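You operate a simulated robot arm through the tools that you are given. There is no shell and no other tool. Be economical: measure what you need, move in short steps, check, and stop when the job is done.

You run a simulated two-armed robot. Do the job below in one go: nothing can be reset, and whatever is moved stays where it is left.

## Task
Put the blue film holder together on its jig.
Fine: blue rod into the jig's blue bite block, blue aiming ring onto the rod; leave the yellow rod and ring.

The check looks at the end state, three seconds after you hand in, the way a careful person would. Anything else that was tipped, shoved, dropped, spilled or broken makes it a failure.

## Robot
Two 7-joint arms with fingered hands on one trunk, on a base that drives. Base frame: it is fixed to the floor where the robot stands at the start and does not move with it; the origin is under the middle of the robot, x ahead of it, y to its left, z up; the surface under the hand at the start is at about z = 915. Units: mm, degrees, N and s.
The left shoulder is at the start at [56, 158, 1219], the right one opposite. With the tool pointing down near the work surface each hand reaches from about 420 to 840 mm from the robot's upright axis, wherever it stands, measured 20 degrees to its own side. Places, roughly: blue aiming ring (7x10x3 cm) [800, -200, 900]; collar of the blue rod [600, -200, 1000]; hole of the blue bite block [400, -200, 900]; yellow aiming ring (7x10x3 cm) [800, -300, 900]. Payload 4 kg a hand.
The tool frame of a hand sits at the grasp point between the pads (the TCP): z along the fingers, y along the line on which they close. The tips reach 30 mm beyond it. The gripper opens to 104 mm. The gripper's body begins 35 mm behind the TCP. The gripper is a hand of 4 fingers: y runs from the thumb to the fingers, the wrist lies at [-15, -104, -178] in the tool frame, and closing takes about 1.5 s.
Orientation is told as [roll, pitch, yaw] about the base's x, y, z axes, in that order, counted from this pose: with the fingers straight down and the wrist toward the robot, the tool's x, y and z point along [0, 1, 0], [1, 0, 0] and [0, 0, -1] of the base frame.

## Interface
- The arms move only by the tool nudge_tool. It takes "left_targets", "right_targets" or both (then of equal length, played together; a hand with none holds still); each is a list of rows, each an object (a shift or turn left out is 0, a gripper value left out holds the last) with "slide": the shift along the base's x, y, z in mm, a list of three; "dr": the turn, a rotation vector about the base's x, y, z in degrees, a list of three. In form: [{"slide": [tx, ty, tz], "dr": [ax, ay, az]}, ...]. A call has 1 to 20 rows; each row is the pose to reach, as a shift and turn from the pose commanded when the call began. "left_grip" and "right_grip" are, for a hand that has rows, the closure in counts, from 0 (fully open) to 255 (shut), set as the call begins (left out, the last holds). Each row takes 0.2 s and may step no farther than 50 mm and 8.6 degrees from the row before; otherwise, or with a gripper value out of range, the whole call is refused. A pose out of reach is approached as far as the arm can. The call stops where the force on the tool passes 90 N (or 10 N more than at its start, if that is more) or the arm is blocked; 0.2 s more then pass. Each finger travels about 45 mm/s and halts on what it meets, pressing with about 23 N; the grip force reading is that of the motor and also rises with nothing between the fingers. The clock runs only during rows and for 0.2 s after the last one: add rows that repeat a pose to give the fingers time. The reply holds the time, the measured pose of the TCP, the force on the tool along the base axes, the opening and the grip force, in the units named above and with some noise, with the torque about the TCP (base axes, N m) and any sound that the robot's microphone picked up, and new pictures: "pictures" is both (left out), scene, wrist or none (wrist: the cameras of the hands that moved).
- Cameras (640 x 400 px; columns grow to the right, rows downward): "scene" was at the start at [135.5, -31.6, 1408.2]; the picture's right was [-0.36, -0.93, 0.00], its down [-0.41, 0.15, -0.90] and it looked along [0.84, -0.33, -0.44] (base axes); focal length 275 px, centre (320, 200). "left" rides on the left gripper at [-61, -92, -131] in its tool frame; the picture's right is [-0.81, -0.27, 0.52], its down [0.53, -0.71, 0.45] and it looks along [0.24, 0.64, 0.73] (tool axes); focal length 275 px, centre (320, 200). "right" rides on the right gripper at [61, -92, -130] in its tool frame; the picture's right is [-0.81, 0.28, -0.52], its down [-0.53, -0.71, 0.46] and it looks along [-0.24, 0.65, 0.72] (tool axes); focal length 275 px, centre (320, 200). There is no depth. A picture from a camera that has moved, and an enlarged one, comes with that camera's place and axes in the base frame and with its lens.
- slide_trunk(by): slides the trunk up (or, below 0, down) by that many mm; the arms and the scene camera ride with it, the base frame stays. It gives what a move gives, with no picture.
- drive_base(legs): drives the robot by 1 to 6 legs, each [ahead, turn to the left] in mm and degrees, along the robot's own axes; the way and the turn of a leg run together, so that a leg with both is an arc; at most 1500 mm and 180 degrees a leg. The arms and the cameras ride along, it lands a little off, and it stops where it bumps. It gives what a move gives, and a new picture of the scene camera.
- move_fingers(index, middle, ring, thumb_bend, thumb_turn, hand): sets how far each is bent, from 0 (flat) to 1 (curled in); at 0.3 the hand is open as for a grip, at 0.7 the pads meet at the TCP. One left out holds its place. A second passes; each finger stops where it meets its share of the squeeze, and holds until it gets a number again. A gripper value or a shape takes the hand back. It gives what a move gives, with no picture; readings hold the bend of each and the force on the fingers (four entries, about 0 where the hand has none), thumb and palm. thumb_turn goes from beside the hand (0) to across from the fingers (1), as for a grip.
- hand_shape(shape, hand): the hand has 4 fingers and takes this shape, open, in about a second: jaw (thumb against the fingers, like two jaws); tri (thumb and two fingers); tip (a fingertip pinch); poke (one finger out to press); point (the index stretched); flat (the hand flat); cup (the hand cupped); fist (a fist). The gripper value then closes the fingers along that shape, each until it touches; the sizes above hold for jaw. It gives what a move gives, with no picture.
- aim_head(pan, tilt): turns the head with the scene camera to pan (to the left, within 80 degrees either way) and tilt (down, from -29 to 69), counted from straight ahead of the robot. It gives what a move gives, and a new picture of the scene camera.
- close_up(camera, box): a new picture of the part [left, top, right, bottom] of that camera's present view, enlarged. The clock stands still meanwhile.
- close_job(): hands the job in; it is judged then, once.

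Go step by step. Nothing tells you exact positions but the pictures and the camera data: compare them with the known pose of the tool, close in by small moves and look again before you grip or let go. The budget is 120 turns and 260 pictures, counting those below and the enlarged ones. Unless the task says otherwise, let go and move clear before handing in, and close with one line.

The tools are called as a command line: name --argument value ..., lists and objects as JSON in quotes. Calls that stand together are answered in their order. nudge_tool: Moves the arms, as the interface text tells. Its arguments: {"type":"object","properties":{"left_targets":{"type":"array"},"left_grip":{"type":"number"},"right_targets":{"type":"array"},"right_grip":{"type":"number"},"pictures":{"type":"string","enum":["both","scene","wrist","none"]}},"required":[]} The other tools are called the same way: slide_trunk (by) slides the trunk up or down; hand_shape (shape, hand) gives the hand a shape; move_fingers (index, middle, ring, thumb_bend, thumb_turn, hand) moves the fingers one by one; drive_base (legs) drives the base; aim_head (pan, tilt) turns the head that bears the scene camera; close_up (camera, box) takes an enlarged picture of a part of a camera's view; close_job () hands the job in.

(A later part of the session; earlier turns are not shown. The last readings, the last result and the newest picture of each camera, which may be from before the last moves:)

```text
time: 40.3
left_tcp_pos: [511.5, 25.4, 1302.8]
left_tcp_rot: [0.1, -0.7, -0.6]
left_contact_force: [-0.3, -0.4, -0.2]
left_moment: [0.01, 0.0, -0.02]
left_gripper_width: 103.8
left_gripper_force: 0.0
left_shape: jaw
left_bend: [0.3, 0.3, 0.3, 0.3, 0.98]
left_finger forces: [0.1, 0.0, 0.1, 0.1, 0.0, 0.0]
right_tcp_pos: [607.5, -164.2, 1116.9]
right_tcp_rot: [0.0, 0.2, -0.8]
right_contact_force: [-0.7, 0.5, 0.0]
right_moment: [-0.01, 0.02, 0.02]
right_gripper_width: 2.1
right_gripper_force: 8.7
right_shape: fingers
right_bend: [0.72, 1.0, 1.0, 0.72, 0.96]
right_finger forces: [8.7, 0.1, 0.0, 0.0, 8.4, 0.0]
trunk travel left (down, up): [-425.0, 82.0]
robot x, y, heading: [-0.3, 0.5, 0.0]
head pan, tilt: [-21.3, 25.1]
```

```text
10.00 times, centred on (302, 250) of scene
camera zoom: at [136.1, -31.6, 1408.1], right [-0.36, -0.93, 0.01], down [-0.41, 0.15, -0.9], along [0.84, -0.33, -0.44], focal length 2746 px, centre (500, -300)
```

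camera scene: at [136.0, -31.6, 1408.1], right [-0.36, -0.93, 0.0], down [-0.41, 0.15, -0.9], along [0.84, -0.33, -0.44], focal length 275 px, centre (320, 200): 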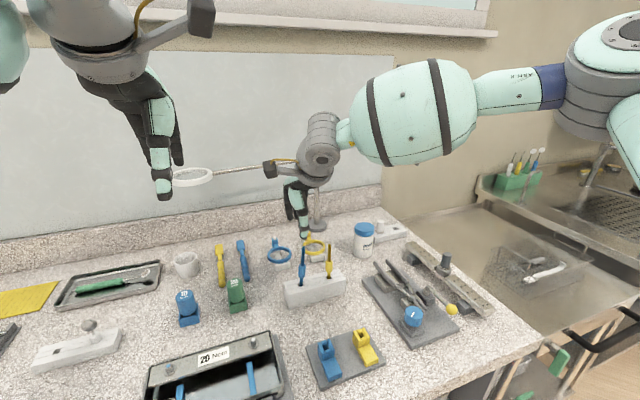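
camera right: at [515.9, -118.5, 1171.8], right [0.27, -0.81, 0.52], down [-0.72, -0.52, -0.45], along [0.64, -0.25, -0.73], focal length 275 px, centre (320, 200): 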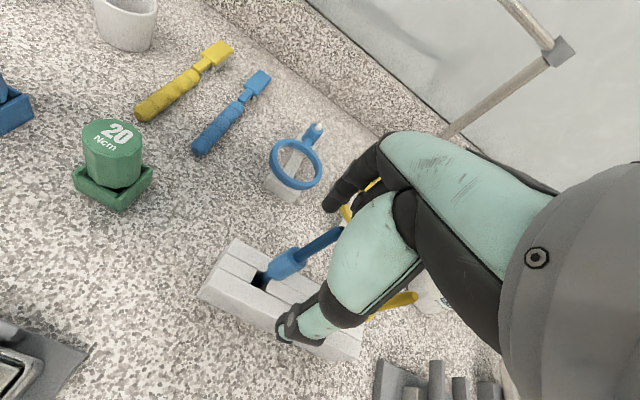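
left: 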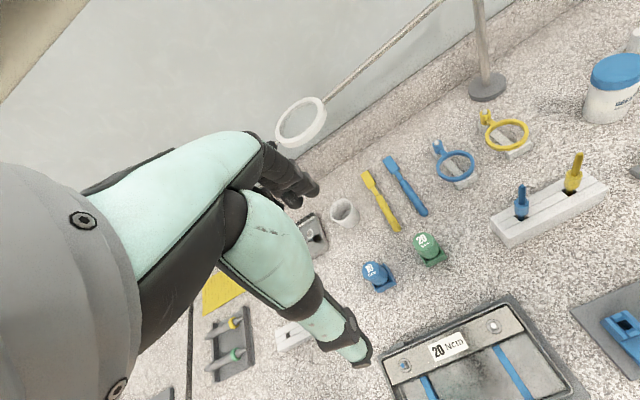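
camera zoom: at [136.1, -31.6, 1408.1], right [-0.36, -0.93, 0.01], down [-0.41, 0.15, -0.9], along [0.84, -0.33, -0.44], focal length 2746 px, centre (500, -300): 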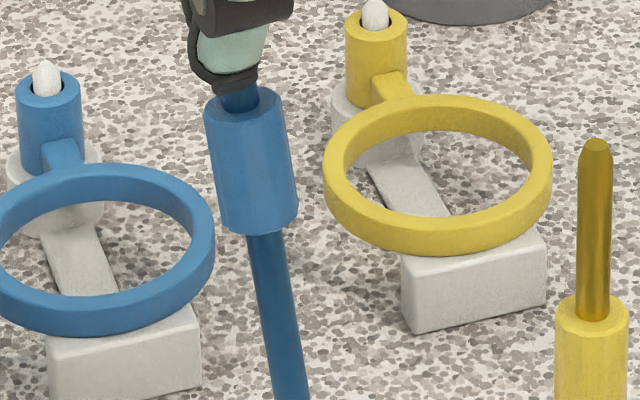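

The stem leans only in y, by about 6.5°. I'll roll the hand +6.5° to set it upright and carry it over the blue hole at about (444, -163), with the tip 50 mm above. I'll tilt the head down to watch.

nudge_tool --right_targets '[{"slide": [-10, 0, 10], "dr": [3, 0, 0]}, {"slide": [-45, -5, 12], "dr": [6.5, 0, 0]}, {"slide": [-85, -10, 12], "dr": [6.5, 0, 0]}, {"slide": [-120, -13, 12], "dr": [6.5, 0, 0]}, {"slide": [-150, -13, 12], "dr": [6.5, 0, 0]}, {"slide": [-150, -13, 12], "dr": [6.5, 0, 0]}]' --pictures "wrist"

aim_head --pan -25 --tilt 45

```text
time: 41.7
left_tcp_pos: [512.0, 26.2, 1300.7]
left_tcp_rot: [-0.1, -0.7, -0.5]
left_contact_force: [0.1, 0.7, 0.5]
left_moment: [0.02, 0.01, -0.02]
left_gripper_width: 104.0
left_gripper_force: 0.0
left_shape: jaw
left_bend: [0.3, 0.3, 0.3, 0.3, 0.98]
left_finger forces: [0.0, 0.0, 0.1, 0.1, 0.0, 0.1]
right_tcp_pos: [458.9, -179.8, 1130.0]
right_tcp_rot: [6.4, 0.3, -0.8]
right_contact_force: [0.9, 0.7, -0.1]
right_moment: [-0.02, 0.02, -0.01]
right_gripper_width: 2.4
right_gripper_force: 8.5
right_shape: fingers
right_bend: [0.72, 1.0, 1.0, 0.72, 0.96]
right_finger forces: [8.7, 0.0, 0.0, 0.1, 8.3, 0.0]
trunk travel left (down, up): [-425.0, 82.0]
robot x, y, heading: [-4.0, -2.9, -0.0]
head pan, tilt: [-21.3, 25.1]
camera right: at [368.2, -132.7, 1267.1], right [0.27, -0.87, 0.42], down [-0.72, -0.47, -0.51], along [0.64, -0.17, -0.75], focal length 275 px, centre (320, 200)
```

right: 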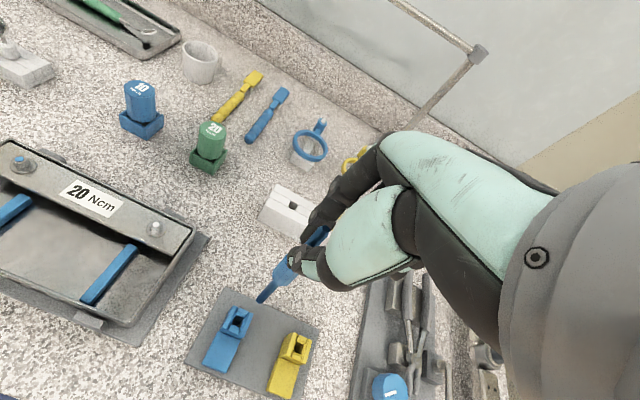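

```text
time: 42.5
left_tcp_pos: [511.9, 24.8, 1302.6]
left_tcp_rot: [0.0, -0.7, -0.6]
left_contact_force: [0.8, 0.3, -0.2]
left_moment: [0.01, 0.02, 0.0]
left_gripper_width: 103.7
left_gripper_force: 0.0
left_shape: jaw
left_bend: [0.3, 0.3, 0.3, 0.3, 0.98]
left_finger forces: [0.0, 0.0, 0.0, 0.0, 0.0, 0.0]
right_tcp_pos: [459.9, -177.9, 1130.7]
right_tcp_rot: [6.5, 0.3, -0.7]
right_contact_force: [-0.1, 0.1, 0.0]
right_moment: [-0.01, 0.02, 0.0]
right_gripper_width: 2.3
right_gripper_force: 8.1
right_shape: fingers
right_bend: [0.72, 1.0, 1.0, 0.72, 0.96]
right_finger forces: [8.7, 0.1, 0.0, 0.1, 8.3, 0.1]
trunk travel left (down, up): [-425.0, 82.0]
robot x, y, heading: [-3.5, 0.4, -0.2]
head pan, tilt: [-25.0, 45.0]
camera scene: at [123.4, -32.5, 1378.0], right [-0.42, -0.91, 0.01], down [-0.65, 0.3, -0.7], along [0.63, -0.3, -0.72], focal length 275 px, centre (320, 200)
```

scene: 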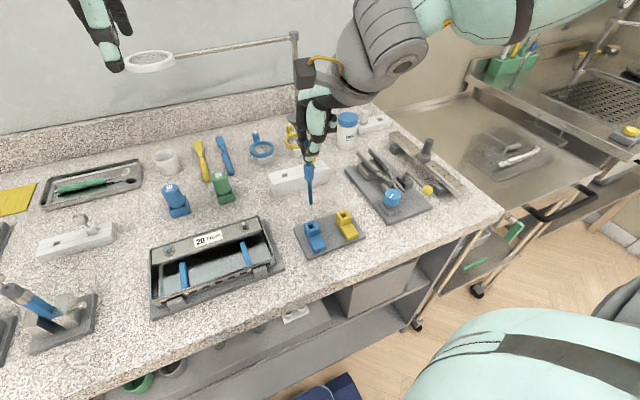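

The rod hangs near the blue block. I'll enlarge both views to triangulate the tip and the hole.

close_up --camera "scene" --box '[270, 150, 382, 250]'

close_up --camera "right" --box '[170, 220, 362, 370]'

close_up --camera "left" --box '[448, 180, 640, 360]'

```text
4.00 times, centred on (326, 200) of scene
camera zoom: at [123.4, -32.5, 1378.0], right [-0.42, -0.91, 0.01], down [-0.65, 0.3, -0.7], along [0.63, -0.3, -0.72], focal length 1098 px, centre (296, 200)
```

zoom: 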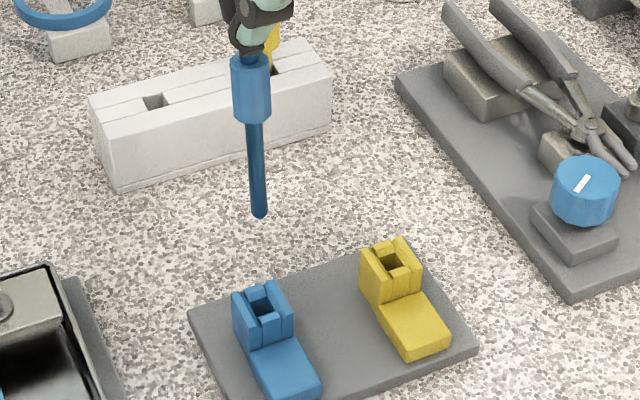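

```text
2.67 times, centred on (266, 295) of right
camera zoom: at [368.0, -132.9, 1267.2], right [0.27, -0.87, 0.42], down [-0.72, -0.47, -0.51], along [0.64, -0.17, -0.75], focal length 734 px, centre (464, -53)
```

zoom: 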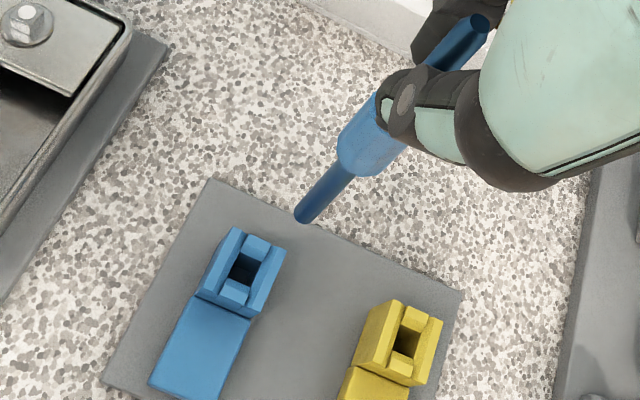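

```text
2.22 times, centred on (544, 270) of left
camera zoom: at [417.4, -35.1, 1431.5], right [-0.28, -0.81, -0.52], down [-0.7, 0.54, -0.46], along [0.66, 0.24, -0.72], focal length 612 px, centre (-178, 44)
```

zoom: 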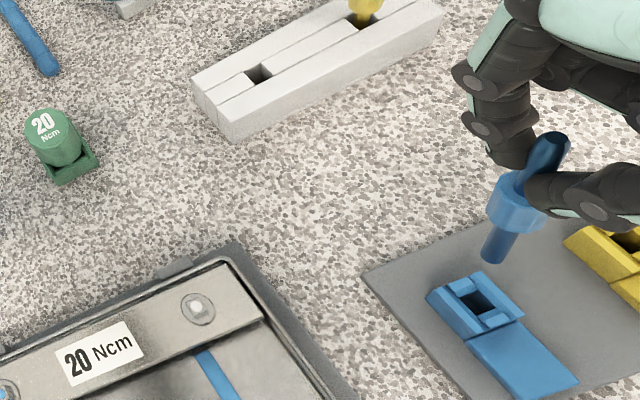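

The hole is at about (438, -165, 952) and the rod tip at about (448, -169, 1006). The rod top leans about 6–7° toward +x, so I'll pitch it upright, bring the tip over the hole and look again.

nudge_tool --right_targets '[{"slide": [-10, 2, 0], "dr": [0, -3, 0]}, {"slide": [-23, 4, 0], "dr": [0, -6, 0]}, {"slide": [-23, 4, -20], "dr": [0, -6, 0]}, {"slide": [-23, 4, -20], "dr": [0, -6, 0]}]' --pictures "none"

close_up --camera "scene" --box '[270, 160, 366, 260]'

close_up --camera "right" --box '[180, 220, 340, 320]'

close_up --camera "left" --box '[540, 200, 640, 360]'

```text
time: 43.5
left_tcp_pos: [511.4, 25.5, 1302.4]
left_tcp_rot: [0.0, -0.6, -0.7]
left_contact_force: [0.7, -0.6, -1.1]
left_moment: [0.0, -0.03, 0.01]
left_gripper_width: 103.7
left_gripper_force: 0.1
left_shape: jaw
left_bend: [0.3, 0.3, 0.3, 0.3, 0.98]
left_finger forces: [0.0, 0.1, 0.1, 0.0, 0.0, 0.0]
right_tcp_pos: [437.1, -173.0, 1110.0]
right_tcp_rot: [6.6, -5.8, -0.8]
right_contact_force: [-0.3, 0.2, 0.1]
right_moment: [-0.01, 0.03, 0.0]
right_gripper_width: 2.4
right_gripper_force: 7.9
right_shape: fingers
right_bend: [0.72, 1.0, 1.0, 0.72, 0.96]
right_finger forces: [8.6, 0.1, 0.1, 0.0, 8.3, 0.0]
trunk travel left (down, up): [-425.0, 82.0]
robot x, y, heading: [0.1, 0.1, -0.1]
head pan, tilt: [-25.0, 45.0]
```

```text
4.00 times, centred on (318, 210) of scene
camera zoom: at [123.4, -32.4, 1377.9], right [-0.42, -0.91, 0.01], down [-0.65, 0.3, -0.7], along [0.63, -0.3, -0.72], focal length 1098 px, centre (328, 160)
```

zoom: 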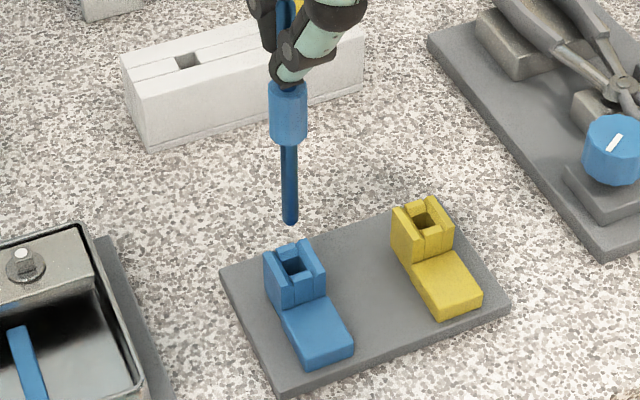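

```text
4.00 times, centred on (260, 270) of right
camera zoom: at [331.8, -127.1, 1236.2], right [0.22, -0.87, 0.45], down [-0.66, -0.47, -0.58], along [0.71, -0.17, -0.68], focal length 1101 px, centre (560, -80)
```

zoom: 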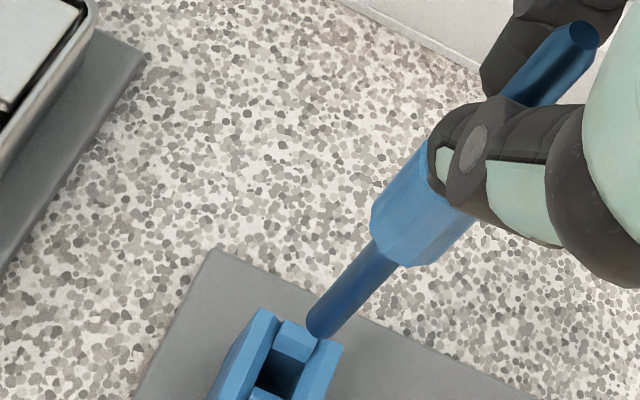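

```text
2.50 times, centred on (590, 280) of left
camera zoom: at [417.5, -35.0, 1431.5], right [-0.28, -0.81, -0.52], down [-0.7, 0.54, -0.46], along [0.66, 0.24, -0.72], focal length 688 px, centre (-355, 0)
```

zoom: 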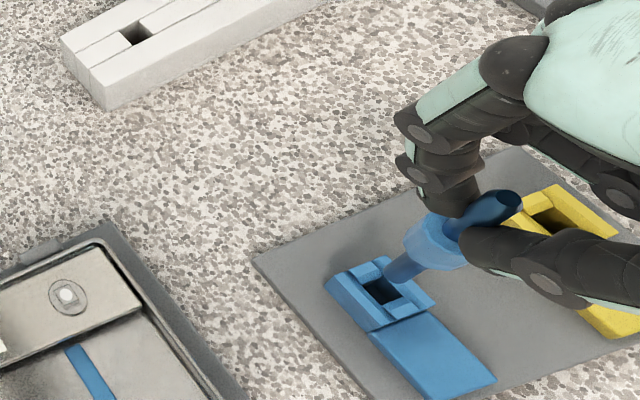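

The rod is upright now, with its tip about 1 mm in +y from the hole centre and 34 mm above it. I'll nudge -1 mm in y and lower 28 mm, then look again.

nudge_tool --right_targets '[{"slide": [0, -1, -10]}, {"slide": [0, -1, -20]}, {"slide": [0, -1, -28]}, {"slide": [0, -1, -28]}]' --pictures "none"

close_up --camera "scene" --box '[290, 195, 338, 245]'

close_up --camera "right" --box '[200, 260, 296, 320]'

close_up --camera "left" --box '[560, 270, 640, 350]'

```text
time: 44.5
left_tcp_pos: [511.6, 24.3, 1300.4]
left_tcp_rot: [0.1, -0.7, -0.8]
left_contact_force: [-0.4, 0.7, 0.3]
left_moment: [-0.01, 0.02, -0.02]
left_gripper_width: 103.9
left_gripper_force: 0.1
left_shape: jaw
left_bend: [0.3, 0.3, 0.3, 0.3, 0.98]
left_finger forces: [0.0, 0.0, 0.0, 0.1, 0.1, 0.0]
right_tcp_pos: [435.6, -175.7, 1081.7]
right_tcp_rot: [6.6, -5.8, -0.6]
right_contact_force: [0.0, 0.2, 0.4]
right_moment: [0.01, 0.03, -0.02]
right_gripper_width: 2.0
right_gripper_force: 8.8
right_shape: fingers
right_bend: [0.72, 1.0, 1.0, 0.72, 0.96]
right_finger forces: [8.5, 0.1, 0.0, 0.1, 8.2, 0.1]
trunk travel left (down, up): [-425.0, 82.0]
robot x, y, heading: [0.2, 3.7, -0.0]
head pan, tilt: [-25.0, 45.0]
```

```text
8.00 times, centred on (314, 220) of scene
camera zoom: at [123.3, -32.5, 1377.9], right [-0.42, -0.91, 0.01], down [-0.65, 0.3, -0.7], along [0.63, -0.3, -0.72], focal length 2196 px, centre (368, 40)
```

zoom: 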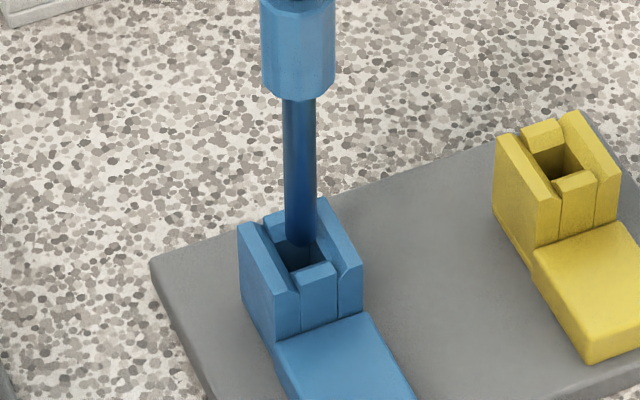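

```text
6.67 times, centred on (248, 290) of right
camera zoom: at [330.8, -128.6, 1208.3], right [0.22, -0.87, 0.45], down [-0.66, -0.47, -0.58], along [0.71, -0.17, -0.68], focal length 1835 px, centre (800, -400)
```

zoom: 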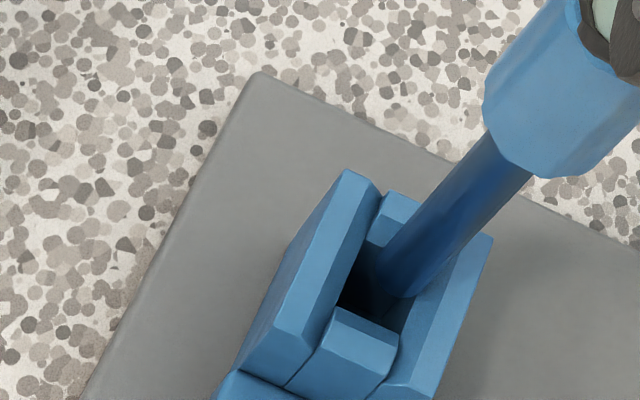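

```text
5.00 times, centred on (600, 310) of left
camera zoom: at [417.4, -35.1, 1431.6], right [-0.28, -0.81, -0.52], down [-0.7, 0.54, -0.46], along [0.66, 0.24, -0.72], focal length 1376 px, centre (-1080, -350)
```

zoom: 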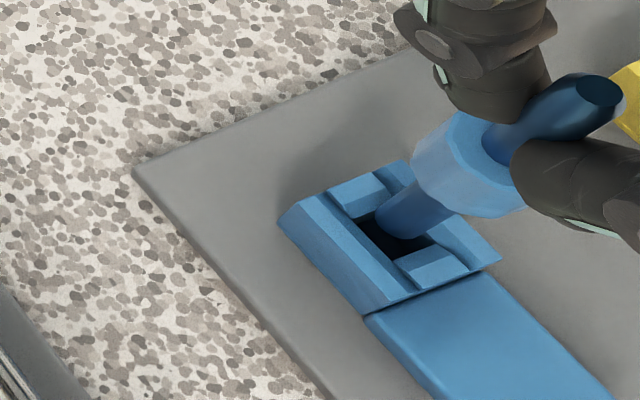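

The tip is right at the hole mouth, centred in all three views. I'll lower in small steps and watch the force.

nudge_tool --right_targets '[{"slide": [0, 0, -4]}, {"slide": [0, 0, -8]}, {"slide": [0, 0, -8]}]' --pictures "none"

close_up --camera "right" --box '[200, 260, 296, 320]'

close_up --camera "scene" --box '[290, 195, 338, 245]'

```text
time: 45.3
left_tcp_pos: [510.9, 25.4, 1301.9]
left_tcp_rot: [0.0, -0.6, -0.7]
left_contact_force: [-0.5, -0.4, 0.0]
left_moment: [0.02, 0.0, 0.02]
left_gripper_width: 103.9
left_gripper_force: 0.1
left_shape: jaw
left_bend: [0.3, 0.3, 0.3, 0.3, 0.98]
left_finger forces: [0.0, 0.0, 0.1, 0.1, 0.1, 0.0]
right_tcp_pos: [434.5, -175.3, 1072.2]
right_tcp_rot: [6.5, -5.8, -0.8]
right_contact_force: [-0.2, 0.0, -0.1]
right_moment: [0.0, -0.01, 0.03]
right_gripper_width: 2.4
right_gripper_force: 8.3
right_shape: fingers
right_bend: [0.72, 1.0, 1.0, 0.72, 0.96]
right_finger forces: [8.7, 0.0, 0.0, 0.0, 8.2, 0.0]
trunk travel left (down, up): [-425.0, 82.0]
robot x, y, heading: [2.9, -0.7, 0.0]
head pan, tilt: [-25.0, 45.0]
```

```text
6.67 times, centred on (248, 290) of right
camera zoom: at [330.2, -128.3, 1199.5], right [0.22, -0.87, 0.45], down [-0.66, -0.47, -0.58], along [0.71, -0.17, -0.68], focal length 1835 px, centre (800, -400)
```

zoom: 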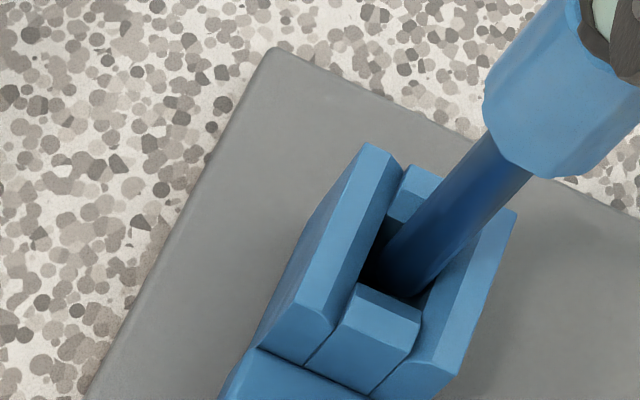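

```text
8.00 times, centred on (314, 220) of scene
camera zoom: at [123.1, -32.4, 1377.9], right [-0.42, -0.91, 0.01], down [-0.65, 0.3, -0.7], along [0.63, -0.3, -0.72], focal length 2196 px, centre (368, 40)
```

zoom: 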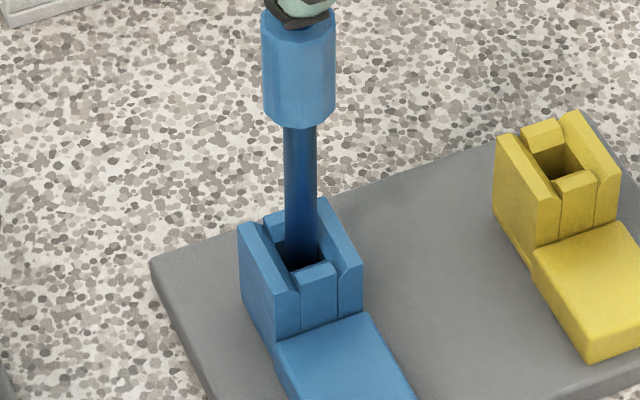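

The tip has entered the hole with no contact force. Continuing down with a 1 mm correction toward +x.

nudge_tool --right_targets '[{"slide": [1, 0.5, -4]}, {"slide": [1, 0.5, -8]}, {"slide": [1, 0.5, -12]}, {"slide": [1, 0.5, -12]}]' --pictures "none"

close_up --camera "right" --box '[200, 250, 296, 310]'

close_up --camera "scene" --box '[290, 195, 338, 245]'

```text
time: 46.3
left_tcp_pos: [511.4, 25.1, 1302.0]
left_tcp_rot: [0.0, -0.6, -0.7]
left_contact_force: [0.3, 0.0, 0.8]
left_moment: [0.0, 0.0, 0.02]
left_gripper_width: 103.9
left_gripper_force: 0.1
left_shape: jaw
left_bend: [0.3, 0.3, 0.3, 0.3, 0.98]
left_finger forces: [0.1, 0.0, 0.1, 0.1, 0.1, 0.1]
right_tcp_pos: [435.3, -175.5, 1061.3]
right_tcp_rot: [6.5, -5.8, -0.6]
right_contact_force: [0.0, 0.9, -0.2]
right_moment: [0.0, -0.05, 0.0]
right_gripper_width: 2.0
right_gripper_force: 8.3
right_shape: fingers
right_bend: [0.72, 1.0, 1.0, 0.72, 0.96]
right_finger forces: [8.7, 0.0, 0.0, 0.0, 8.1, 0.1]
trunk travel left (down, up): [-425.0, 82.0]
robot x, y, heading: [1.0, 0.1, -0.2]
head pan, tilt: [-25.0, 45.0]
```

```text
6.67 times, centred on (248, 280) of right
camera zoom: at [332.1, -127.9, 1187.9], right [0.22, -0.87, 0.45], down [-0.66, -0.47, -0.58], along [0.71, -0.17, -0.68], focal length 1835 px, centre (800, -333)
```

zoom: 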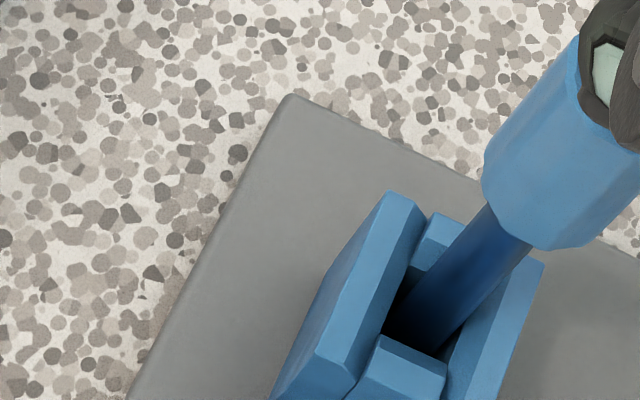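

```text
8.00 times, centred on (314, 220) of scene
camera zoom: at [123.3, -32.5, 1377.9], right [-0.42, -0.91, 0.01], down [-0.65, 0.3, -0.7], along [0.63, -0.3, -0.72], focal length 2196 px, centre (368, 40)
```

zoom: 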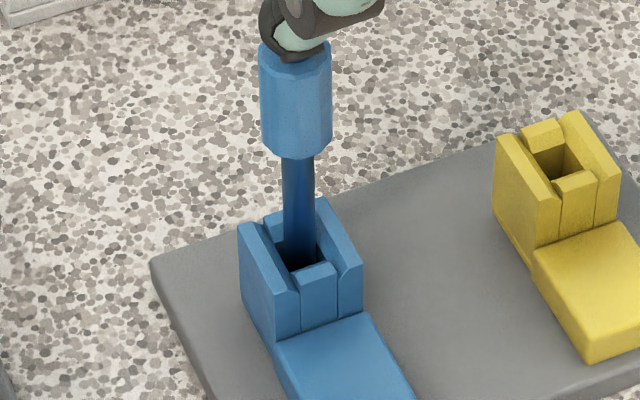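

Still free, and entering cleanly about 20 mm deep. Continuing down.

nudge_tool --right_targets '[{"slide": [0.3, 0.7, -4]}, {"slide": [0.3, 0.7, -8]}, {"slide": [0.3, 0.7, -12]}, {"slide": [0.3, 0.7, -12]}]' --pictures "none"

close_up --camera "scene" --box '[290, 195, 338, 245]'

```text
time: 47.3
left_tcp_pos: [510.1, 26.0, 1303.9]
left_tcp_rot: [0.0, -0.8, -0.7]
left_contact_force: [-0.7, 0.0, -0.4]
left_moment: [0.01, 0.0, 0.03]
left_gripper_width: 103.9
left_gripper_force: 0.2
left_shape: jaw
left_bend: [0.3, 0.3, 0.3, 0.3, 0.98]
left_finger forces: [0.0, 0.0, 0.0, 0.0, 0.1, 0.0]
right_tcp_pos: [436.5, -173.2, 1052.0]
right_tcp_rot: [6.6, -5.9, -0.7]
right_contact_force: [-0.1, 0.0, 15.6]
right_moment: [0.17, -0.08, -0.02]
right_gripper_width: 1.5
right_gripper_force: 10.9
right_shape: fingers
right_bend: [0.73, 1.0, 1.0, 0.74, 0.95]
right_finger forces: [11.3, 0.1, 0.0, 0.0, 10.5, 0.0]
trunk travel left (down, up): [-425.0, 82.0]
robot x, y, heading: [1.4, 0.3, 0.1]
head pan, tilt: [-25.0, 45.0]
```

```text
8.00 times, centred on (314, 220) of scene
camera zoom: at [121.8, -32.0, 1378.2], right [-0.42, -0.91, 0.01], down [-0.65, 0.3, -0.7], along [0.63, -0.3, -0.71], focal length 2196 px, centre (368, 40)
```

zoom: 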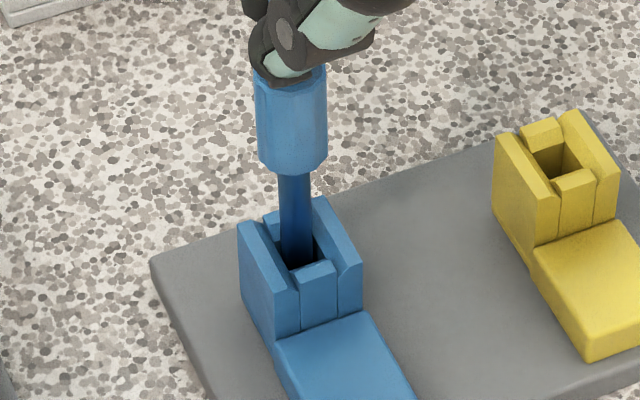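

I get 15 N upward at about the depth where the stem should reach the block's floor. I'll look closer to see whether it is seated or caught.

close_up --camera "right" --box '[200, 230, 312, 300]'

close_up --camera "left" --box '[560, 270, 640, 350]'

```text
5.71 times, centred on (256, 265) of right
camera zoom: at [331.4, -126.7, 1177.5], right [0.22, -0.87, 0.45], down [-0.66, -0.47, -0.59], along [0.72, -0.17, -0.68], focal length 1573 px, centre (686, -171)
```

zoom: 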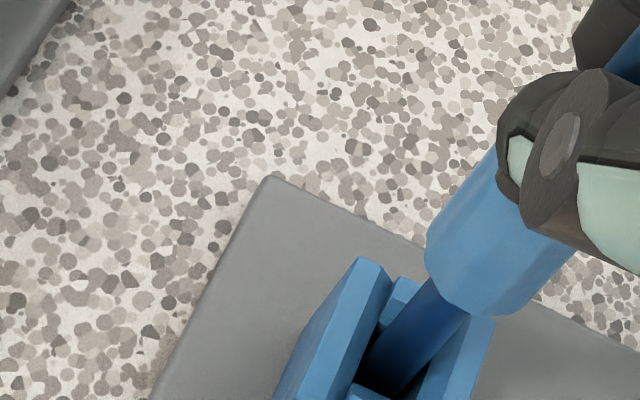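

```text
5.00 times, centred on (600, 310) of left
camera zoom: at [416.0, -34.5, 1432.1], right [-0.28, -0.81, -0.52], down [-0.7, 0.54, -0.46], along [0.66, 0.24, -0.72], focal length 1376 px, centre (-1080, -350)
```

zoom: 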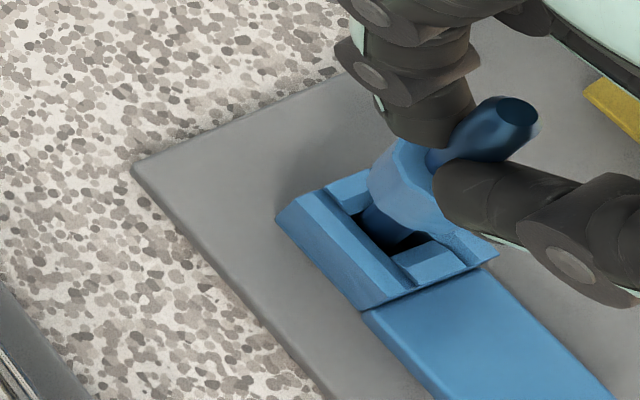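

Plate top works out at z≈920 and the stem tip at about 920, so the rod is on the floor of the hole. I'll ease the pressure and open the pinch.

nudge_tool --right_targets '[{"slide": [0, 0, 2]}, {"slide": [0, 0, 2]}]' --pictures "none"

move_fingers --hand "right" --index 0.5 --thumb_bend 0.5 --thumb_turn 0.94

close_up --camera "right" --box '[200, 180, 360, 280]'

close_up --camera "scene" --box '[276, 170, 356, 250]'

```text
time: 47.9
left_tcp_pos: [510.7, 24.9, 1301.5]
left_tcp_rot: [-0.1, -0.7, -0.6]
left_contact_force: [0.7, -0.3, 0.1]
left_moment: [0.0, -0.03, -0.01]
left_gripper_width: 103.8
left_gripper_force: 0.0
left_shape: jaw
left_bend: [0.3, 0.3, 0.3, 0.3, 0.98]
left_finger forces: [0.0, 0.1, 0.0, 0.0, 0.0, 0.0]
right_tcp_pos: [435.3, -173.9, 1051.6]
right_tcp_rot: [6.5, -5.7, -0.6]
right_contact_force: [-0.2, 0.3, 7.9]
right_moment: [0.06, -0.08, -0.01]
right_gripper_width: 1.6
right_gripper_force: 10.4
right_shape: fingers
right_bend: [0.73, 1.0, 1.0, 0.74, 0.95]
right_finger forces: [10.5, 0.1, 0.1, 0.1, 9.6, 0.0]
trunk travel left (down, up): [-425.0, 82.0]
robot x, y, heading: [-0.0, -0.6, 0.2]
head pan, tilt: [-25.0, 45.0]
```

```text
time: 48.9
left_tcp_pos: [511.9, 24.4, 1303.0]
left_tcp_rot: [0.0, -0.7, -0.7]
left_contact_force: [0.9, -0.5, -0.5]
left_moment: [0.03, 0.0, 0.01]
left_gripper_width: 104.0
left_gripper_force: 0.1
left_shape: jaw
left_bend: [0.3, 0.3, 0.3, 0.3, 0.98]
left_finger forces: [0.0, 0.1, 0.0, 0.0, 0.0, 0.0]
right_tcp_pos: [436.5, -172.7, 1051.6]
right_tcp_rot: [6.6, -5.8, -0.9]
right_contact_force: [0.5, -0.1, 0.7]
right_moment: [-0.02, 0.0, 0.0]
right_gripper_width: 52.1
right_gripper_force: 0.0
right_shape: fingers
right_bend: [0.5, 1.0, 1.0, 0.5, 0.94]
right_finger forces: [0.0, 0.0, 0.0, 0.1, 0.0, 0.0]
trunk travel left (down, up): [-425.0, 82.0]
robot x, y, heading: [6.1, 1.4, 0.0]
head pan, tilt: [-25.0, 45.0]
```

```text
4.00 times, centred on (280, 230) of right
camera zoom: at [331.9, -127.4, 1178.6], right [0.22, -0.87, 0.45], down [-0.66, -0.47, -0.58], along [0.71, -0.17, -0.68], focal length 1101 px, centre (480, 80)
```

zoom: 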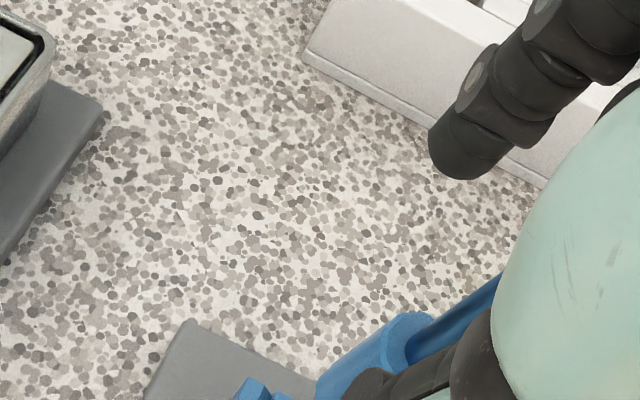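

```text
5.00 times, centred on (316, 210) of scene
camera zoom: at [123.4, -32.5, 1377.9], right [-0.42, -0.91, 0.01], down [-0.65, 0.3, -0.7], along [0.63, -0.3, -0.72], focal length 1373 px, centre (340, 150)
```

zoom: 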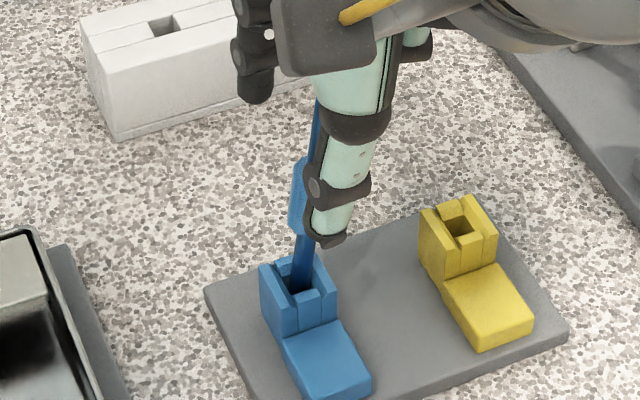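

The rod stays in the block, leaning a little. I'll rise straight up to clear it and look.

nudge_tool --right_targets '[{"slide": [0, 0, 15]}, {"slide": [0, 0, 40]}, {"slide": [0, 0, 80]}, {"slide": [0, 0, 115]}, {"slide": [0, 0, 115]}]' --pictures "none"

close_up --camera "scene" --box '[260, 150, 372, 250]'

close_up --camera "right" --box '[180, 220, 340, 320]'

close_up --camera "left" --box '[540, 250, 640, 350]'

```text
time: 50.1
left_tcp_pos: [512.8, 25.2, 1302.5]
left_tcp_rot: [-0.1, -0.9, -0.6]
left_contact_force: [0.0, 1.1, -0.5]
left_moment: [0.0, -0.02, -0.01]
left_gripper_width: 104.2
left_gripper_force: 0.0
left_shape: jaw
left_bend: [0.3, 0.3, 0.3, 0.3, 0.98]
left_finger forces: [0.0, 0.0, 0.1, 0.1, 0.0, 0.1]
right_tcp_pos: [439.0, -174.8, 1167.1]
right_tcp_rot: [6.6, -5.7, -0.8]
right_contact_force: [0.4, 0.6, -0.1]
right_moment: [0.01, 0.01, 0.01]
right_gripper_width: 52.1
right_gripper_force: 0.1
right_shape: fingers
right_bend: [0.5, 1.0, 1.0, 0.5, 0.94]
right_finger forces: [0.1, 0.0, 0.0, 0.0, 0.0, 0.0]
trunk travel left (down, up): [-425.0, 82.0]
robot x, y, heading: [1.6, -1.2, -0.3]
head pan, tilt: [-25.0, 45.0]
```

```text
4.00 times, centred on (316, 200) of scene
camera zoom: at [123.8, -32.6, 1377.8], right [-0.42, -0.91, 0.01], down [-0.65, 0.3, -0.7], along [0.63, -0.3, -0.72], focal length 1098 px, centre (336, 200)
```

zoom: 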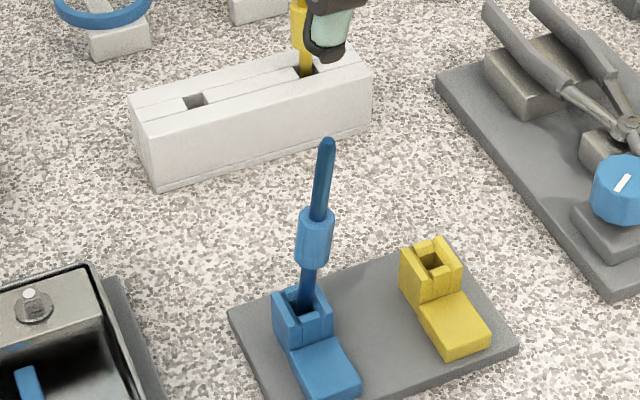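

```text
4.00 times, centred on (260, 270) of right
camera zoom: at [333.3, -128.3, 1294.4], right [0.22, -0.87, 0.45], down [-0.66, -0.47, -0.58], along [0.71, -0.17, -0.68], focal length 1101 px, centre (560, -80)
```

zoom: 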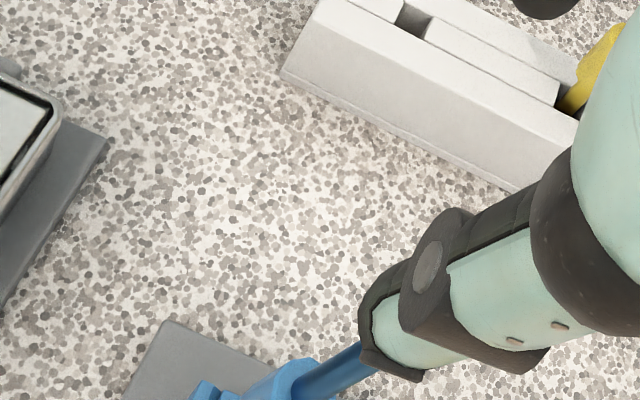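

```text
4.00 times, centred on (590, 300) of left
camera zoom: at [418.1, -35.2, 1431.3], right [-0.28, -0.81, -0.52], down [-0.7, 0.54, -0.46], along [0.66, 0.24, -0.72], focal length 1101 px, centre (-760, -200)
```

zoom: 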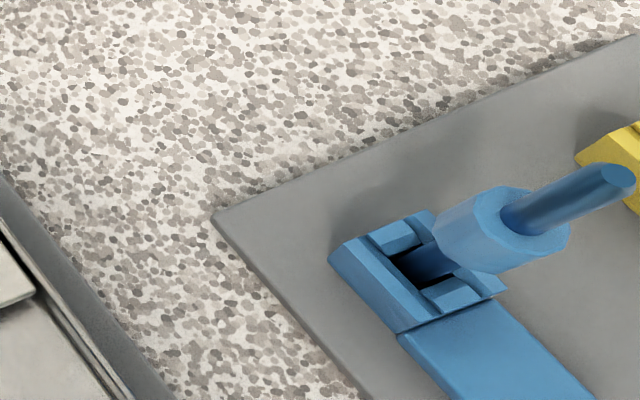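

The blue rod now stands in the blue block with its tip at plate level and a small lean from play. Next I level the hand and go over to look at the blue ring.

nudge_tool --right_targets '[{"slide": [35, 2, 5], "dr": [-3, 3, 0]}, {"slide": [75, 4, 5], "dr": [-6.5, 5.8, 0]}, {"slide": [120, 6, 5], "dr": [-6.5, 5.8, 0]}, {"slide": [165, 8, 5], "dr": [-6.5, 5.8, 0]}, {"slide": [210, 10, 0], "dr": [-6.5, 5.8, 0]}, {"slide": [255, 12, -10], "dr": [-6.5, 5.8, 0]}, {"slide": [290, 12, -30], "dr": [-6.5, 5.8, 0]}, {"slide": [290, 12, -30], "dr": [-6.5, 5.8, 0]}]' --pictures "none"

aim_head --pan -15 --tilt 32

close_up --camera "right" --box '[150, 150, 350, 275]'

```text
time: 51.9
left_tcp_pos: [513.2, 24.9, 1299.8]
left_tcp_rot: [0.0, -0.7, -0.6]
left_contact_force: [-0.1, 0.0, 0.3]
left_moment: [0.01, 0.02, 0.04]
left_gripper_width: 103.9
left_gripper_force: 0.1
left_shape: jaw
left_bend: [0.3, 0.3, 0.3, 0.3, 0.98]
left_finger forces: [0.1, 0.0, 0.0, 0.0, 0.1, 0.0]
right_tcp_pos: [685.9, -192.4, 1136.8]
right_tcp_rot: [0.1, 0.0, -0.4]
right_contact_force: [0.3, 0.1, -0.6]
right_moment: [0.0, 0.07, 0.01]
right_gripper_width: 52.4
right_gripper_force: 0.1
right_shape: fingers
right_bend: [0.5, 1.0, 1.0, 0.5, 0.94]
right_finger forces: [0.1, 0.0, 0.0, 0.0, 0.1, 0.0]
right hand out of reach, approached as far as the arm can: row 6, 7, 8
trunk travel left (down, up): [-425.0, 82.0]
robot x, y, heading: [1.0, -2.2, 0.3]
head pan, tilt: [-25.0, 45.0]
```

```text
time: 52.7
left_tcp_pos: [513.2, 25.5, 1301.7]
left_tcp_rot: [0.1, -0.7, -0.6]
left_contact_force: [0.3, -0.2, -0.2]
left_moment: [0.0, 0.0, -0.03]
left_gripper_width: 103.8
left_gripper_force: 0.1
left_shape: jaw
left_bend: [0.3, 0.3, 0.3, 0.3, 0.98]
left_finger forces: [0.0, 0.0, 0.1, 0.0, 0.1, 0.0]
right_tcp_pos: [685.8, -193.1, 1138.2]
right_tcp_rot: [0.0, 0.0, -0.5]
right_contact_force: [0.4, 0.0, 0.1]
right_moment: [0.02, 0.02, 0.02]
right_gripper_width: 52.1
right_gripper_force: 0.0
right_shape: fingers
right_bend: [0.5, 1.0, 1.0, 0.5, 0.94]
right_finger forces: [0.0, 0.1, 0.1, 0.1, 0.1, 0.1]
trunk travel left (down, up): [-425.0, 82.0]
robot x, y, heading: [0.4, -2.3, 0.1]
head pan, tilt: [-15.0, 32.0]
camera scene: at [136.9, -21.4, 1397.1], right [-0.26, -0.97, 0.0], down [-0.52, 0.14, -0.84], along [0.81, -0.22, -0.54], focal length 275 px, centre (320, 200)
```

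scene: 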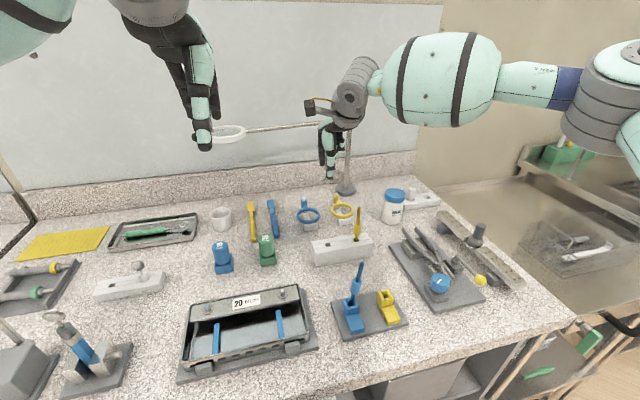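

```text
3.20 times, centred on (250, 212) of right
camera zoom: at [593.4, -131.8, 1267.5], right [0.27, -0.81, 0.52], down [-0.72, -0.53, -0.46], along [0.64, -0.25, -0.72], focal length 881 px, centre (544, 160)
```

zoom: 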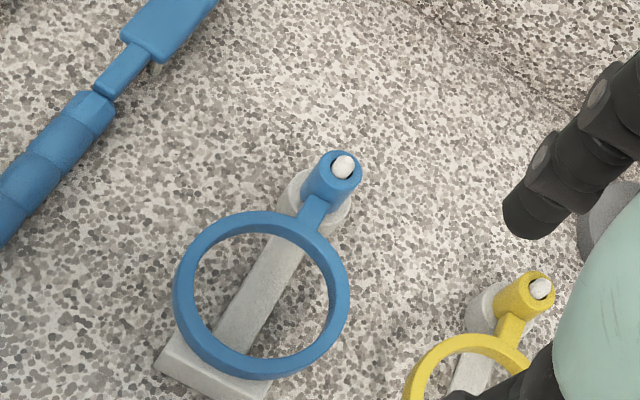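

The arm hit a limit at this height. The stated reach is for lower heights, so I'll go lower and then move forward.

nudge_tool --right_targets '[{"slide": [0, 15, -25]}, {"slide": [0, 30, -50]}, {"slide": [15, 30, -75]}, {"slide": [45, 30, -80]}, {"slide": [75, 30, -80]}, {"slide": [75, 30, -80]}]' --pictures "wrist"

```text
time: 54.1
left_tcp_pos: [510.8, 24.9, 1302.5]
left_tcp_rot: [0.0, -0.7, -0.7]
left_contact_force: [-1.0, 1.0, -0.9]
left_moment: [0.0, -0.01, -0.02]
left_gripper_width: 103.7
left_gripper_force: 0.1
left_shape: jaw
left_bend: [0.3, 0.3, 0.3, 0.3, 0.98]
left_finger forces: [0.0, 0.0, 0.1, 0.0, 0.1, 0.0]
right_tcp_pos: [688.4, -210.5, 1082.7]
right_tcp_rot: [0.1, 0.0, -0.4]
right_contact_force: [-0.1, 0.3, 0.8]
right_moment: [0.01, 0.01, -0.02]
right_gripper_width: 52.5
right_gripper_force: 0.0
right_shape: fingers
right_bend: [0.5, 1.0, 1.0, 0.5, 0.94]
right_finger forces: [0.0, 0.0, 0.0, 0.0, 0.0, 0.0]
right hand out of reach, approached as far as the arm can: row 1, 2, 3, 4, 5, 6
trunk travel left (down, up): [-425.0, 82.0]
robot x, y, heading: [0.7, 0.2, -0.2]
head pan, tilt: [-15.0, 32.0]
camera right: at [597.3, -149.5, 1213.5], right [0.27, -0.81, 0.52], down [-0.72, -0.53, -0.46], along [0.64, -0.25, -0.72], focal length 275 px, centre (320, 200)
```

right: 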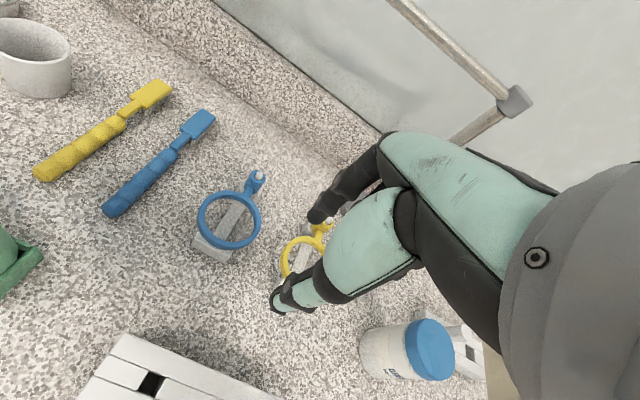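

The arm drifts sideways at this limit, which may be a stuck elbow posture. I'll back off, go lower and approach from there to see what is reachable.

nudge_tool --right_targets '[{"slide": [-20, 20, 10]}, {"slide": [-35, 45, 10]}, {"slide": [-20, 50, -10]}, {"slide": [0, 50, -40]}, {"slide": [20, 50, -60]}, {"slide": [40, 50, -60]}, {"slide": [40, 50, -60]}]' --pictures "none"

```text
time: 55.7
left_tcp_pos: [511.2, 25.2, 1301.6]
left_tcp_rot: [-0.1, -0.7, -0.6]
left_contact_force: [0.1, -0.3, 0.0]
left_moment: [-0.01, 0.0, -0.01]
left_gripper_width: 103.6
left_gripper_force: 0.0
left_shape: jaw
left_bend: [0.3, 0.3, 0.3, 0.3, 0.98]
left_finger forces: [0.0, 0.0, 0.1, 0.1, 0.1, 0.1]
right_tcp_pos: [668.3, -198.3, 1045.7]
right_tcp_rot: [0.0, -0.2, -0.5]
right_contact_force: [-0.1, -0.3, 0.8]
right_moment: [0.03, 0.0, -0.03]
right_gripper_width: 52.0
right_gripper_force: 0.0
right_shape: fingers
right_bend: [0.5, 1.0, 1.0, 0.5, 0.94]
right_finger forces: [0.0, 0.1, 0.1, 0.0, 0.0, 0.1]
right hand out of reach, approached as far as the arm can: row 3, 4, 5, 6, 7
trunk travel left (down, up): [-425.0, 82.0]
robot x, y, heading: [-1.7, 3.2, 0.0]
head pan, tilt: [-15.0, 32.0]
```

The limit looks like a wrist or elbow restriction rather than arm length. I'll test whether turning the hand's yaw frees more forward reach, staying high over the rings.

nudge_tool --right_targets '[{"slide": [-20, 30, 20]}, {"slide": [-20, 33, 40], "dr": [0, 0, 8]}, {"slide": [-10, 33, 40], "dr": [0, 0, 16]}, {"slide": [10, 33, 40], "dr": [0, 0, 24]}, {"slide": [40, 33, 40], "dr": [0, 0, 24]}, {"slide": [70, 33, 40], "dr": [0, 0, 24]}, {"slide": [70, 33, 40], "dr": [0, 0, 24]}]' --pictures "scene"

```text
time: 57.3
left_tcp_pos: [511.6, 25.1, 1301.7]
left_tcp_rot: [0.0, -0.7, -0.6]
left_contact_force: [-0.2, 0.2, -0.1]
left_moment: [-0.03, -0.06, -0.02]
left_gripper_width: 103.9
left_gripper_force: 0.0
left_shape: jaw
left_bend: [0.3, 0.3, 0.3, 0.3, 0.98]
left_finger forces: [0.1, 0.0, 0.0, 0.1, 0.0, 0.0]
right_tcp_pos: [691.5, -190.9, 1094.0]
right_tcp_rot: [0.0, 0.0, 23.6]
right_contact_force: [0.3, -0.3, 0.6]
right_moment: [-0.01, 0.01, -0.03]
right_gripper_width: 52.3
right_gripper_force: 0.1
right_shape: fingers
right_bend: [0.5, 1.0, 1.0, 0.5, 0.94]
right_finger forces: [0.0, 0.1, 0.0, 0.0, 0.0, 0.1]
right hand out of reach, approached as far as the arm can: row 5, 6, 7
trunk travel left (down, up): [-425.0, 82.0]
robot x, y, heading: [2.4, -2.1, 0.0]
head pan, tilt: [-15.0, 32.0]
camera scene: at [137.1, -21.1, 1397.1], right [-0.26, -0.97, 0.0], down [-0.52, 0.14, -0.84], along [0.81, -0.22, -0.54], focal length 275 px, centre (320, 200)
```

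scene: 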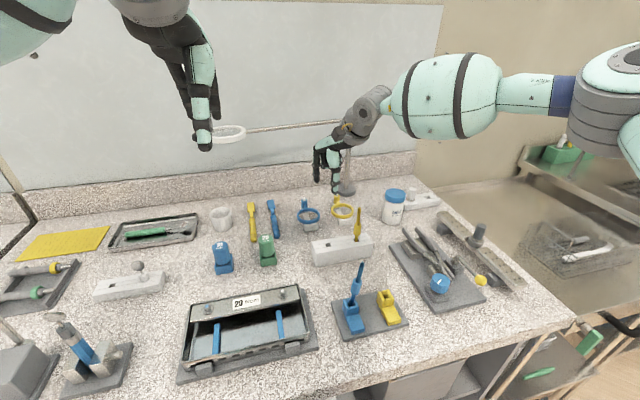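

The elbow is clearly not stretched, yet x≈690 is the limit in this posture. I'll check how much room there is to drive forward by looking down at the counter edge.

aim_head --pan 0 --tilt 69

```text
time: 58.3
left_tcp_pos: [511.2, 24.1, 1302.3]
left_tcp_rot: [0.0, -0.8, -0.6]
left_contact_force: [-0.3, -0.1, 0.8]
left_moment: [0.01, 0.02, 0.0]
left_gripper_width: 103.7
left_gripper_force: 0.1
left_shape: jaw
left_bend: [0.3, 0.3, 0.3, 0.3, 0.98]
left_finger forces: [0.1, 0.0, 0.0, 0.1, 0.0, 0.0]
right_tcp_pos: [689.9, -190.1, 1094.1]
right_tcp_rot: [0.1, 0.0, 23.6]
right_contact_force: [0.5, -0.5, -0.6]
right_moment: [-0.02, 0.01, -0.03]
right_gripper_width: 52.2
right_gripper_force: 0.0
right_shape: fingers
right_bend: [0.5, 1.0, 1.0, 0.5, 0.94]
right_finger forces: [0.1, 0.1, 0.0, 0.0, 0.1, 0.0]
trunk travel left (down, up): [-425.0, 82.0]
robot x, y, heading: [-0.9, -0.0, 0.3]
head pan, tilt: [0.0, 68.8]
camera scene: at [105.3, 1.9, 1349.4], right [0.0, -1.0, 0.0], down [-0.94, 0.0, -0.35], along [0.35, 0.0, -0.94], focal length 275 px, centre (320, 200)
```

scene: 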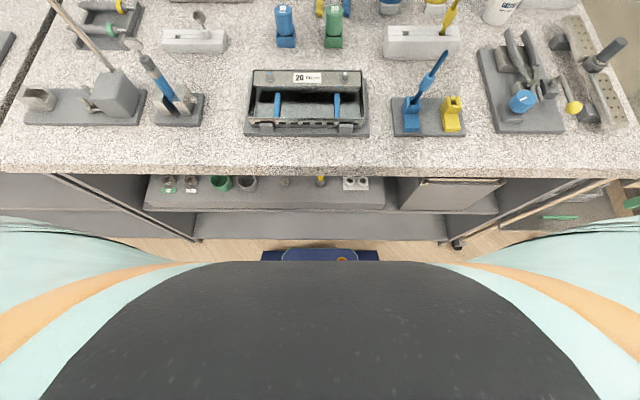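

The base is already close to the lower shelf, so driving forward is risky. The stated reach is 20° to the side, so I'll test the hand farther right with yaw -20 to see whether the limit really is angular.

nudge_tool --right_targets '[{"slide": [-10, -15, 0], "dr": [0, 0, -8]}, {"slide": [-10, -40, 0], "dr": [0, 0, -16]}, {"slide": [0, -70, 0], "dr": [0, 0, -24]}, {"slide": [20, -90, 0], "dr": [0, 0, -32]}, {"slide": [45, -95, 0], "dr": [0, 0, -40]}, {"slide": [75, -100, 0], "dr": [0, 0, -44]}, {"slide": [100, -110, 0], "dr": [0, 0, -44]}, {"slide": [100, -110, 0], "dr": [0, 0, -44]}]' --pictures "none"

aim_head --pan -25 --tilt 30

```text
time: 60.1
left_tcp_pos: [511.3, 25.0, 1301.2]
left_tcp_rot: [0.0, -0.8, -0.5]
left_contact_force: [-0.5, -0.2, -0.1]
left_moment: [0.01, 0.0, 0.02]
left_gripper_width: 104.0
left_gripper_force: 0.1
left_shape: jaw
left_bend: [0.3, 0.3, 0.3, 0.3, 0.98]
left_finger forces: [0.0, 0.1, 0.0, 0.0, 0.0, 0.0]
right_tcp_pos: [726.5, -316.9, 1101.7]
right_tcp_rot: [0.1, 0.0, -20.4]
right_contact_force: [0.4, -0.2, 0.1]
right_moment: [-0.01, -0.01, 0.03]
right_gripper_width: 52.0
right_gripper_force: 0.1
right_shape: fingers
right_bend: [0.5, 1.0, 1.0, 0.5, 0.94]
right_finger forces: [0.0, 0.0, 0.0, 0.1, 0.1, 0.0]
right hand out of reach, approached as far as the arm can: row 5, 6, 7, 8
trunk travel left (down, up): [-425.0, 82.0]
robot x, y, heading: [2.5, 2.2, 0.1]
head pan, tilt: [0.0, 68.8]
```

```text
time: 61.2
left_tcp_pos: [513.1, 25.6, 1300.7]
left_tcp_rot: [0.1, -0.7, -0.6]
left_contact_force: [0.1, 0.7, 0.0]
left_moment: [0.01, -0.01, -0.01]
left_gripper_width: 103.9
left_gripper_force: 0.1
left_shape: jaw
left_bend: [0.3, 0.3, 0.3, 0.3, 0.98]
left_finger forces: [0.1, 0.1, 0.0, 0.1, 0.0, 0.0]
right_tcp_pos: [725.8, -316.0, 1101.1]
right_tcp_rot: [0.0, -0.2, -20.3]
right_contact_force: [0.0, 0.1, 0.5]
right_moment: [0.04, 0.01, 0.0]
right_gripper_width: 52.2
right_gripper_force: 0.1
right_shape: fingers
right_bend: [0.5, 1.0, 1.0, 0.5, 0.94]
right_finger forces: [0.0, 0.1, 0.0, 0.1, 0.0, 0.0]
trunk travel left (down, up): [-425.0, 82.0]
robot x, y, heading: [-4.5, 2.3, 0.2]
head pan, tilt: [-25.0, 30.0]
camera scene: at [132.2, -36.3, 1400.3], right [-0.42, -0.91, 0.01], down [-0.47, 0.21, -0.86], along [0.78, -0.37, -0.51], focal length 275 px, centre (320, 200)
```

scene: 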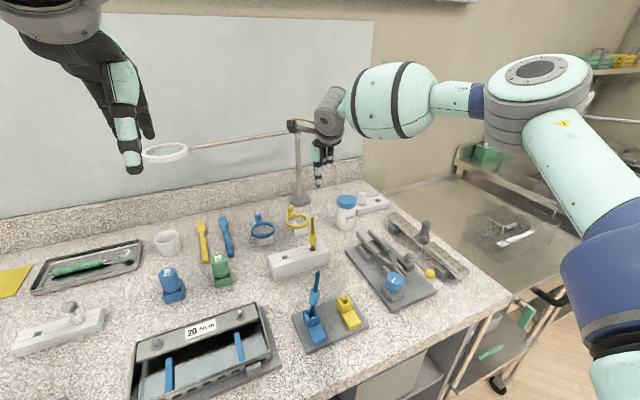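

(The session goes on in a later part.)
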